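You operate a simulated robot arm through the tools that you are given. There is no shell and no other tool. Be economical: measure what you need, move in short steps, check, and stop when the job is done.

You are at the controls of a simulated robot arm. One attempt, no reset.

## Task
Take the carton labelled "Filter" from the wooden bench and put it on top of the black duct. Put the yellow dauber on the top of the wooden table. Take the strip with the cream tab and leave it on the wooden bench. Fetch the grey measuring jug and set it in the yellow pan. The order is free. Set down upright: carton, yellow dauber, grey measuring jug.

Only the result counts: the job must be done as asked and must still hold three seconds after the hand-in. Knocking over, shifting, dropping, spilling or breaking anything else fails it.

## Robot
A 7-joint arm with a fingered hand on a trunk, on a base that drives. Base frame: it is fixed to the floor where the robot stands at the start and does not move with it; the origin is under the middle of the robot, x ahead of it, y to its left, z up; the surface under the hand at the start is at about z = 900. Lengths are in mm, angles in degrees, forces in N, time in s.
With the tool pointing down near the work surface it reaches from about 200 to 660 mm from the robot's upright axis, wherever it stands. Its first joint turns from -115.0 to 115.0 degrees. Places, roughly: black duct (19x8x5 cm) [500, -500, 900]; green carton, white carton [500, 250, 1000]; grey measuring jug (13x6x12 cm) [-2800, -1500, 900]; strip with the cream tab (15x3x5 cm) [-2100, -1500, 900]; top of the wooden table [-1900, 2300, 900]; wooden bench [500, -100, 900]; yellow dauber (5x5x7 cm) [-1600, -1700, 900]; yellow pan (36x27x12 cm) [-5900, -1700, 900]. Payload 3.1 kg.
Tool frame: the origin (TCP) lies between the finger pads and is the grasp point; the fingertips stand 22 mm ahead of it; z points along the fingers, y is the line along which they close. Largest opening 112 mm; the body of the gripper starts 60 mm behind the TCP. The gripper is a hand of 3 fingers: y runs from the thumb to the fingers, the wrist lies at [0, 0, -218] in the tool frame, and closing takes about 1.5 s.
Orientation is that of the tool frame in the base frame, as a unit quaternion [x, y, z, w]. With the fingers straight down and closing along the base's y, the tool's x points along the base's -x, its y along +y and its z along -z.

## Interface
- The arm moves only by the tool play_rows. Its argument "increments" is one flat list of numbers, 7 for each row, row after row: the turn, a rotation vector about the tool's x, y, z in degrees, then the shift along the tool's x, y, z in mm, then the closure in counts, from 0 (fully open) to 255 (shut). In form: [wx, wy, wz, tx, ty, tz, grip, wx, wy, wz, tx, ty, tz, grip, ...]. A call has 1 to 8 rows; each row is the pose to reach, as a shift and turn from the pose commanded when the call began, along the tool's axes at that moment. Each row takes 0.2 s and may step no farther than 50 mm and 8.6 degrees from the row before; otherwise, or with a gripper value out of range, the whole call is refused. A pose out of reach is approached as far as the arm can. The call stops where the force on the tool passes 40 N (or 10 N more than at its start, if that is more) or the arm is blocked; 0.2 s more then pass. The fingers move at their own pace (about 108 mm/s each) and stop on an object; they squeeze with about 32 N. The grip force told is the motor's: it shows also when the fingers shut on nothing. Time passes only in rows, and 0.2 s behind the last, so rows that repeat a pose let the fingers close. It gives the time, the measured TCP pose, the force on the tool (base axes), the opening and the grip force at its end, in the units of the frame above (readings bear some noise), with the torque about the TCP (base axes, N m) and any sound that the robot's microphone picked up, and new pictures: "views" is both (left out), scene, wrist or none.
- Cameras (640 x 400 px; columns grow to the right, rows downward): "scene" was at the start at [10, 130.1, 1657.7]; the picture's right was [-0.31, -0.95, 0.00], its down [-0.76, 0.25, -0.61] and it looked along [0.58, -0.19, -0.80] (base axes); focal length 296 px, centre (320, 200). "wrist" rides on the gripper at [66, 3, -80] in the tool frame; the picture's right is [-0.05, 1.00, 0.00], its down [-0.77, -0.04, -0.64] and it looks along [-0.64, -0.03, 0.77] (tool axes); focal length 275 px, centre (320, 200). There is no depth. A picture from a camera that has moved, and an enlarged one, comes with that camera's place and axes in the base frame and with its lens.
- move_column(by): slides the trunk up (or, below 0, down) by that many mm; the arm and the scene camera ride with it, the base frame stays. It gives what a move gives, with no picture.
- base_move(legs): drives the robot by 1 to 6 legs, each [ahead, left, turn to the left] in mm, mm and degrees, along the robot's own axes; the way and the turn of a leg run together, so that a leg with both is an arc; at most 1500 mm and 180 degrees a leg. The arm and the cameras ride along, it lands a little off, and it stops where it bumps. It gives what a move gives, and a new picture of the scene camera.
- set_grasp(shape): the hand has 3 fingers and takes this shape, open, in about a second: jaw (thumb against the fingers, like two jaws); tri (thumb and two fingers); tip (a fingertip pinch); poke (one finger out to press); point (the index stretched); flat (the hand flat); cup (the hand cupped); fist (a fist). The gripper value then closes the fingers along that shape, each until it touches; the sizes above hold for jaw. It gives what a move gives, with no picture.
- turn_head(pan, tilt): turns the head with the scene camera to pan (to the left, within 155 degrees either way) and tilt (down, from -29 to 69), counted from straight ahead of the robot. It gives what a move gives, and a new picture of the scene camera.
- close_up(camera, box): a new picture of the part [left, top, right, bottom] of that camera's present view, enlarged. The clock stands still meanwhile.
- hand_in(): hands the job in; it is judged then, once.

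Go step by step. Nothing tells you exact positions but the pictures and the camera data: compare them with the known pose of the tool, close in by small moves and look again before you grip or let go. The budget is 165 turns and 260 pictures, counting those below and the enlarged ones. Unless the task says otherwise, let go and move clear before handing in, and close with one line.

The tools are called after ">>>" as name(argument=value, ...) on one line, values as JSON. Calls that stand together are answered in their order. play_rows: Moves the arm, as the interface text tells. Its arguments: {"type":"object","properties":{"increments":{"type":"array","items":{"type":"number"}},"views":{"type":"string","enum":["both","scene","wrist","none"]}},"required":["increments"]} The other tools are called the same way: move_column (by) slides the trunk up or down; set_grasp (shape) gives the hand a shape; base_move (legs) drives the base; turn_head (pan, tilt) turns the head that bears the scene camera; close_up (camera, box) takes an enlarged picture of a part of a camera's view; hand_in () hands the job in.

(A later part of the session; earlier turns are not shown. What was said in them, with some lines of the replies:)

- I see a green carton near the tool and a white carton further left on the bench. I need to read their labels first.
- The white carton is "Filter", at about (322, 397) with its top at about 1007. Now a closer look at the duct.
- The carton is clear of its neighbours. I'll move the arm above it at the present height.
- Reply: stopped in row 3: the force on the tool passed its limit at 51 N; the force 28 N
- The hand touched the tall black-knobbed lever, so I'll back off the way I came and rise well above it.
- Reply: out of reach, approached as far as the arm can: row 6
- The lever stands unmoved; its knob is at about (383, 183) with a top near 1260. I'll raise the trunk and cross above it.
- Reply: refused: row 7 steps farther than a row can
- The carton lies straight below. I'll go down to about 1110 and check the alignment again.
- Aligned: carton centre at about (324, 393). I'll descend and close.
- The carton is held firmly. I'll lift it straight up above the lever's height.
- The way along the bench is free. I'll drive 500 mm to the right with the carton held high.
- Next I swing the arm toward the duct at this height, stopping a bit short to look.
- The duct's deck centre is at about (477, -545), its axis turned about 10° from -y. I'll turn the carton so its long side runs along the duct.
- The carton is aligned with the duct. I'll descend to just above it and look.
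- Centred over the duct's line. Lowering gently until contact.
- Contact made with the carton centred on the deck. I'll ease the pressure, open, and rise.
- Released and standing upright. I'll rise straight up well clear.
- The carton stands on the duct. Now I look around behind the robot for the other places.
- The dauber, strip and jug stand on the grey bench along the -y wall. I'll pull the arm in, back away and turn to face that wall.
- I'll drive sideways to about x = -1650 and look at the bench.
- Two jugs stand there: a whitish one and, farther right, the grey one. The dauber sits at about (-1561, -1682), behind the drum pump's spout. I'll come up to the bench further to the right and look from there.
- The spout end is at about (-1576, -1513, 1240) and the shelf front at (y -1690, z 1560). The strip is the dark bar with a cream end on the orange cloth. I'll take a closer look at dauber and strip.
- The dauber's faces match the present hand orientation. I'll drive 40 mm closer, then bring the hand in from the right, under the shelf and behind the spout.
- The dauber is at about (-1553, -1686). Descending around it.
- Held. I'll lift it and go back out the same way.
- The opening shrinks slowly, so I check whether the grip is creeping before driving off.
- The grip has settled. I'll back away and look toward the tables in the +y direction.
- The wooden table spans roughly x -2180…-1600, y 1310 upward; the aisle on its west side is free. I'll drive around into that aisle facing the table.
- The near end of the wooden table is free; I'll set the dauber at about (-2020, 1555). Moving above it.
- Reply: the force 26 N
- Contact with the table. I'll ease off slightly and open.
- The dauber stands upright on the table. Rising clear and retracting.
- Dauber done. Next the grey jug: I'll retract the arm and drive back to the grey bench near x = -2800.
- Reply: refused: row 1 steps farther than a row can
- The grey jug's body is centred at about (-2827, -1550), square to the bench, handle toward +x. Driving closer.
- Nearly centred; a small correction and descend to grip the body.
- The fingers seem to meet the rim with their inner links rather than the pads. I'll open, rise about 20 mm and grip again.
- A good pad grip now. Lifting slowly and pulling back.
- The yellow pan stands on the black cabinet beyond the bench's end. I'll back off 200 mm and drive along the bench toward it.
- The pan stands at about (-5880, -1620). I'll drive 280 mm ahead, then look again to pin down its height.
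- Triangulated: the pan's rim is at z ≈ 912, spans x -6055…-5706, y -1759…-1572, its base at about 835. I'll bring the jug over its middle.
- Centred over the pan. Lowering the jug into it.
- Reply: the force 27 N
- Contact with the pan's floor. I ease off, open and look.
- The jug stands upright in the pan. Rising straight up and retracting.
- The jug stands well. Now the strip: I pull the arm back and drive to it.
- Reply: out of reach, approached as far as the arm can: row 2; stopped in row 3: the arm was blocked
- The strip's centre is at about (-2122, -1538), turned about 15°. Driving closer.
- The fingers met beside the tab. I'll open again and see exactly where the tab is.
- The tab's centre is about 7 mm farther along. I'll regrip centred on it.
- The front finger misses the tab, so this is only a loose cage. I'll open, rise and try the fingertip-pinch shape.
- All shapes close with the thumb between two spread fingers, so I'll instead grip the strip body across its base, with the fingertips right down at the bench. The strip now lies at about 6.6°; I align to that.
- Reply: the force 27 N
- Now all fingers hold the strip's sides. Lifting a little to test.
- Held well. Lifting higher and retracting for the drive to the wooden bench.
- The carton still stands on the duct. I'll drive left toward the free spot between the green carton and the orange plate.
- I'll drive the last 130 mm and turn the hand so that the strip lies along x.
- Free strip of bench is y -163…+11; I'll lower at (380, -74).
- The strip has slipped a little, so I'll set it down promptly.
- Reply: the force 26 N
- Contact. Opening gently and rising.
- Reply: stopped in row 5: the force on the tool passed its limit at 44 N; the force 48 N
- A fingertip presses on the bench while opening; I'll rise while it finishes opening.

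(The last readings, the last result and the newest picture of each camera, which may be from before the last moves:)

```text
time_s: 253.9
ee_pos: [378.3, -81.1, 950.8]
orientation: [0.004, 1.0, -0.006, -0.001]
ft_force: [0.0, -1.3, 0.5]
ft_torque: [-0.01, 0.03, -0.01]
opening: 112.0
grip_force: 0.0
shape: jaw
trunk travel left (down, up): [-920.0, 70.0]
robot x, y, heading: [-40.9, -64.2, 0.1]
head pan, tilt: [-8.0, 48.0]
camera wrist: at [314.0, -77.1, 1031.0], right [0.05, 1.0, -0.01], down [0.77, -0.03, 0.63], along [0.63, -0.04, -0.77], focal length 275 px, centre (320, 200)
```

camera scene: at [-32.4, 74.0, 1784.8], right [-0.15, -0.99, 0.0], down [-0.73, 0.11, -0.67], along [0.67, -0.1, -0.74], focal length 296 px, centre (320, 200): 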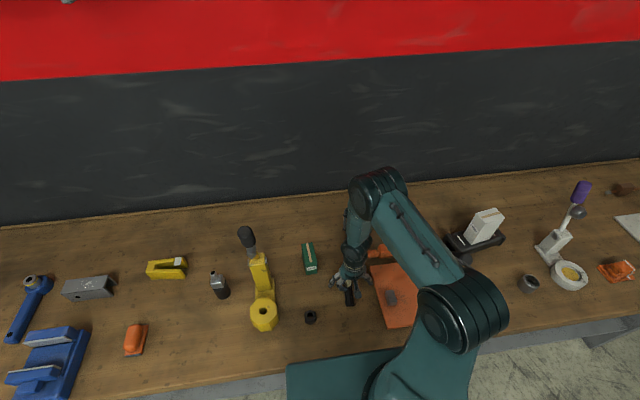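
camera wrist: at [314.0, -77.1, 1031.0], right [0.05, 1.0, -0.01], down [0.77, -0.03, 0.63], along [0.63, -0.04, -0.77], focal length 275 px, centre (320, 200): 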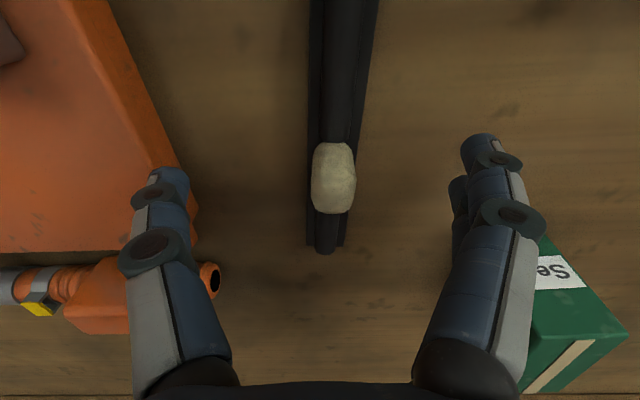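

Clear, the strip lies flat on the bench. I'll rise straight up and check everything.

>>> play_rows(increments=[0, 0, 0, 0, 0, -45, 0, 0, 0, 0, 0, 0, -93, 0, 0, 0, 0, 0, 0, -141, 0, 0, 0, 0, 0, 0, -189, 0, 0, 0, 0, 0, 0, -237, 0, 0, 0, 0, 0, 0, -285, 0])

>>> base_move(legs=[[-350, 0, 0]])

>>> turn_head(pan=-15, tilt=40)

```text
time_s: 255.3
ee_pos: [380.4, -78.9, 1234.0]
orientation: [0.004, 1.0, -0.005, 0.0]
ft_force: [-0.2, -0.9, 0.2]
ft_torque: [0.01, -0.03, 0.0]
opening: 111.8
grip_force: 0.0
shape: jaw
trunk travel left (down, up): [-920.0, 70.0]
robot x, y, heading: [-45.7, -66.2, -0.1]
head pan, tilt: [-8.0, 48.0]
camera scene: at [-27.3, 73.8, 1784.2], right [-0.14, -0.99, 0.0], down [-0.73, 0.11, -0.67], along [0.66, -0.1, -0.74], focal length 296 px, centre (320, 200)
camera wrist: at [315.5, -76.4, 1313.9], right [0.05, 1.0, -0.01], down [0.77, -0.04, 0.64], along [0.63, -0.04, -0.77], focal length 275 px, centre (320, 200)
```

scene: 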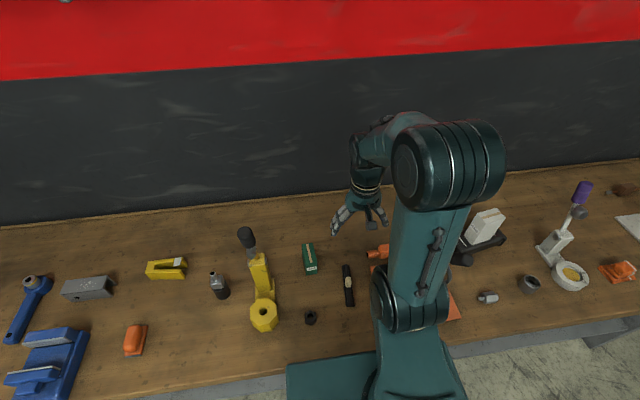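
wrist: 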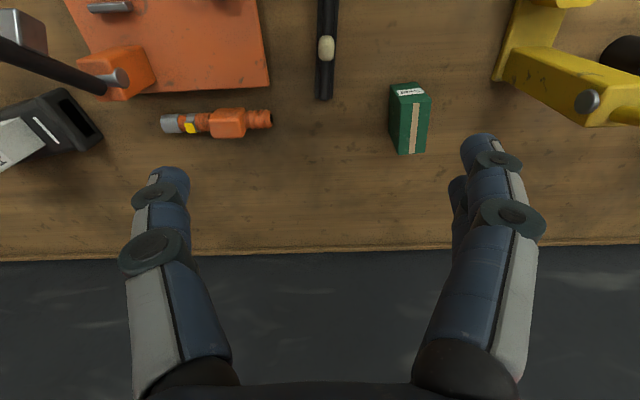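

```text
time_s: 257.6
ee_pos: [27.1, -75.7, 1231.6]
orientation: [0.003, 1.0, -0.007, -0.001]
ft_force: [0.9, 0.6, -0.9]
ft_torque: [0.02, 0.03, 0.0]
opening: 111.9
grip_force: 0.0
shape: jaw
trunk travel left (down, up): [-920.0, 70.0]
robot x, y, heading: [-399.4, -63.5, -0.1]
head pan, tilt: [-8.0, 48.0]
camera scene: at [-380.6, 77.9, 1784.0], right [-0.14, -0.99, 0.0], down [-0.74, 0.11, -0.67], along [0.66, -0.1, -0.74], focal length 296 px, centre (320, 200)
```

scene: 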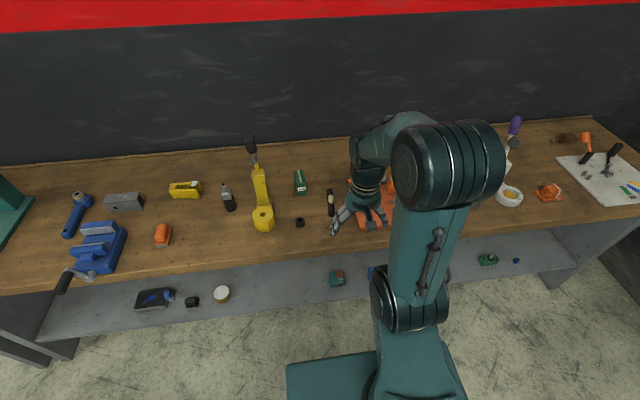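

```text
time_s: 258.3
ee_pos: [25.8, -75.1, 1231.8]
orientation: [0.002, 1.0, -0.006, 0.0]
ft_force: [0.0, -0.1, 0.2]
ft_torque: [0.02, 0.04, 0.03]
opening: 112.1
grip_force: 0.0
shape: jaw
trunk travel left (down, up): [-920.0, 70.0]
robot x, y, heading: [-398.3, -59.5, -0.3]
head pan, tilt: [-15.0, 40.0]
camera scene: at [-377.9, 66.9, 1795.4], right [-0.26, -0.97, 0.0], down [-0.62, 0.17, -0.77], along [0.74, -0.2, -0.64], focal length 296 px, centre (320, 200)
```

scene: 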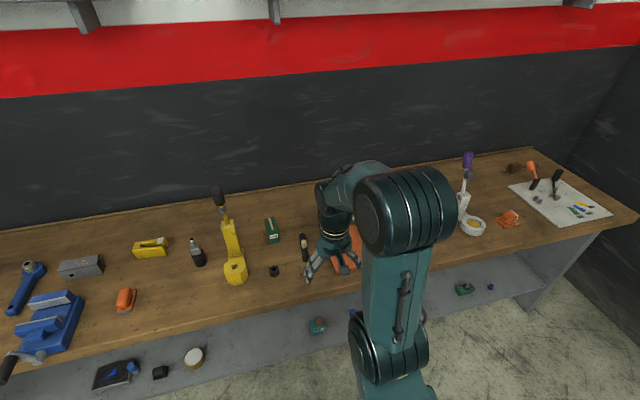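

The strip lies on the wooden bench, the carton stands on the duct, the dauber is on the table and the jug is in the pan; the hand is empty and clear, so I hand in.

>>> hand_in()

```text
The job is handed in.
```

All four items are where you asked, and the job is handed in. The carton (on the black duct), yellow dauber (on the wooden table) and grey jug (in the yellow pan) are upright, and the strip lies flat on the wooden bench. Early on, the hand bumped the tall yellow lever tool on the wooden bench with about 51 N. I compared pictures before and after and saw no shift, but I can't rule out a very small one.
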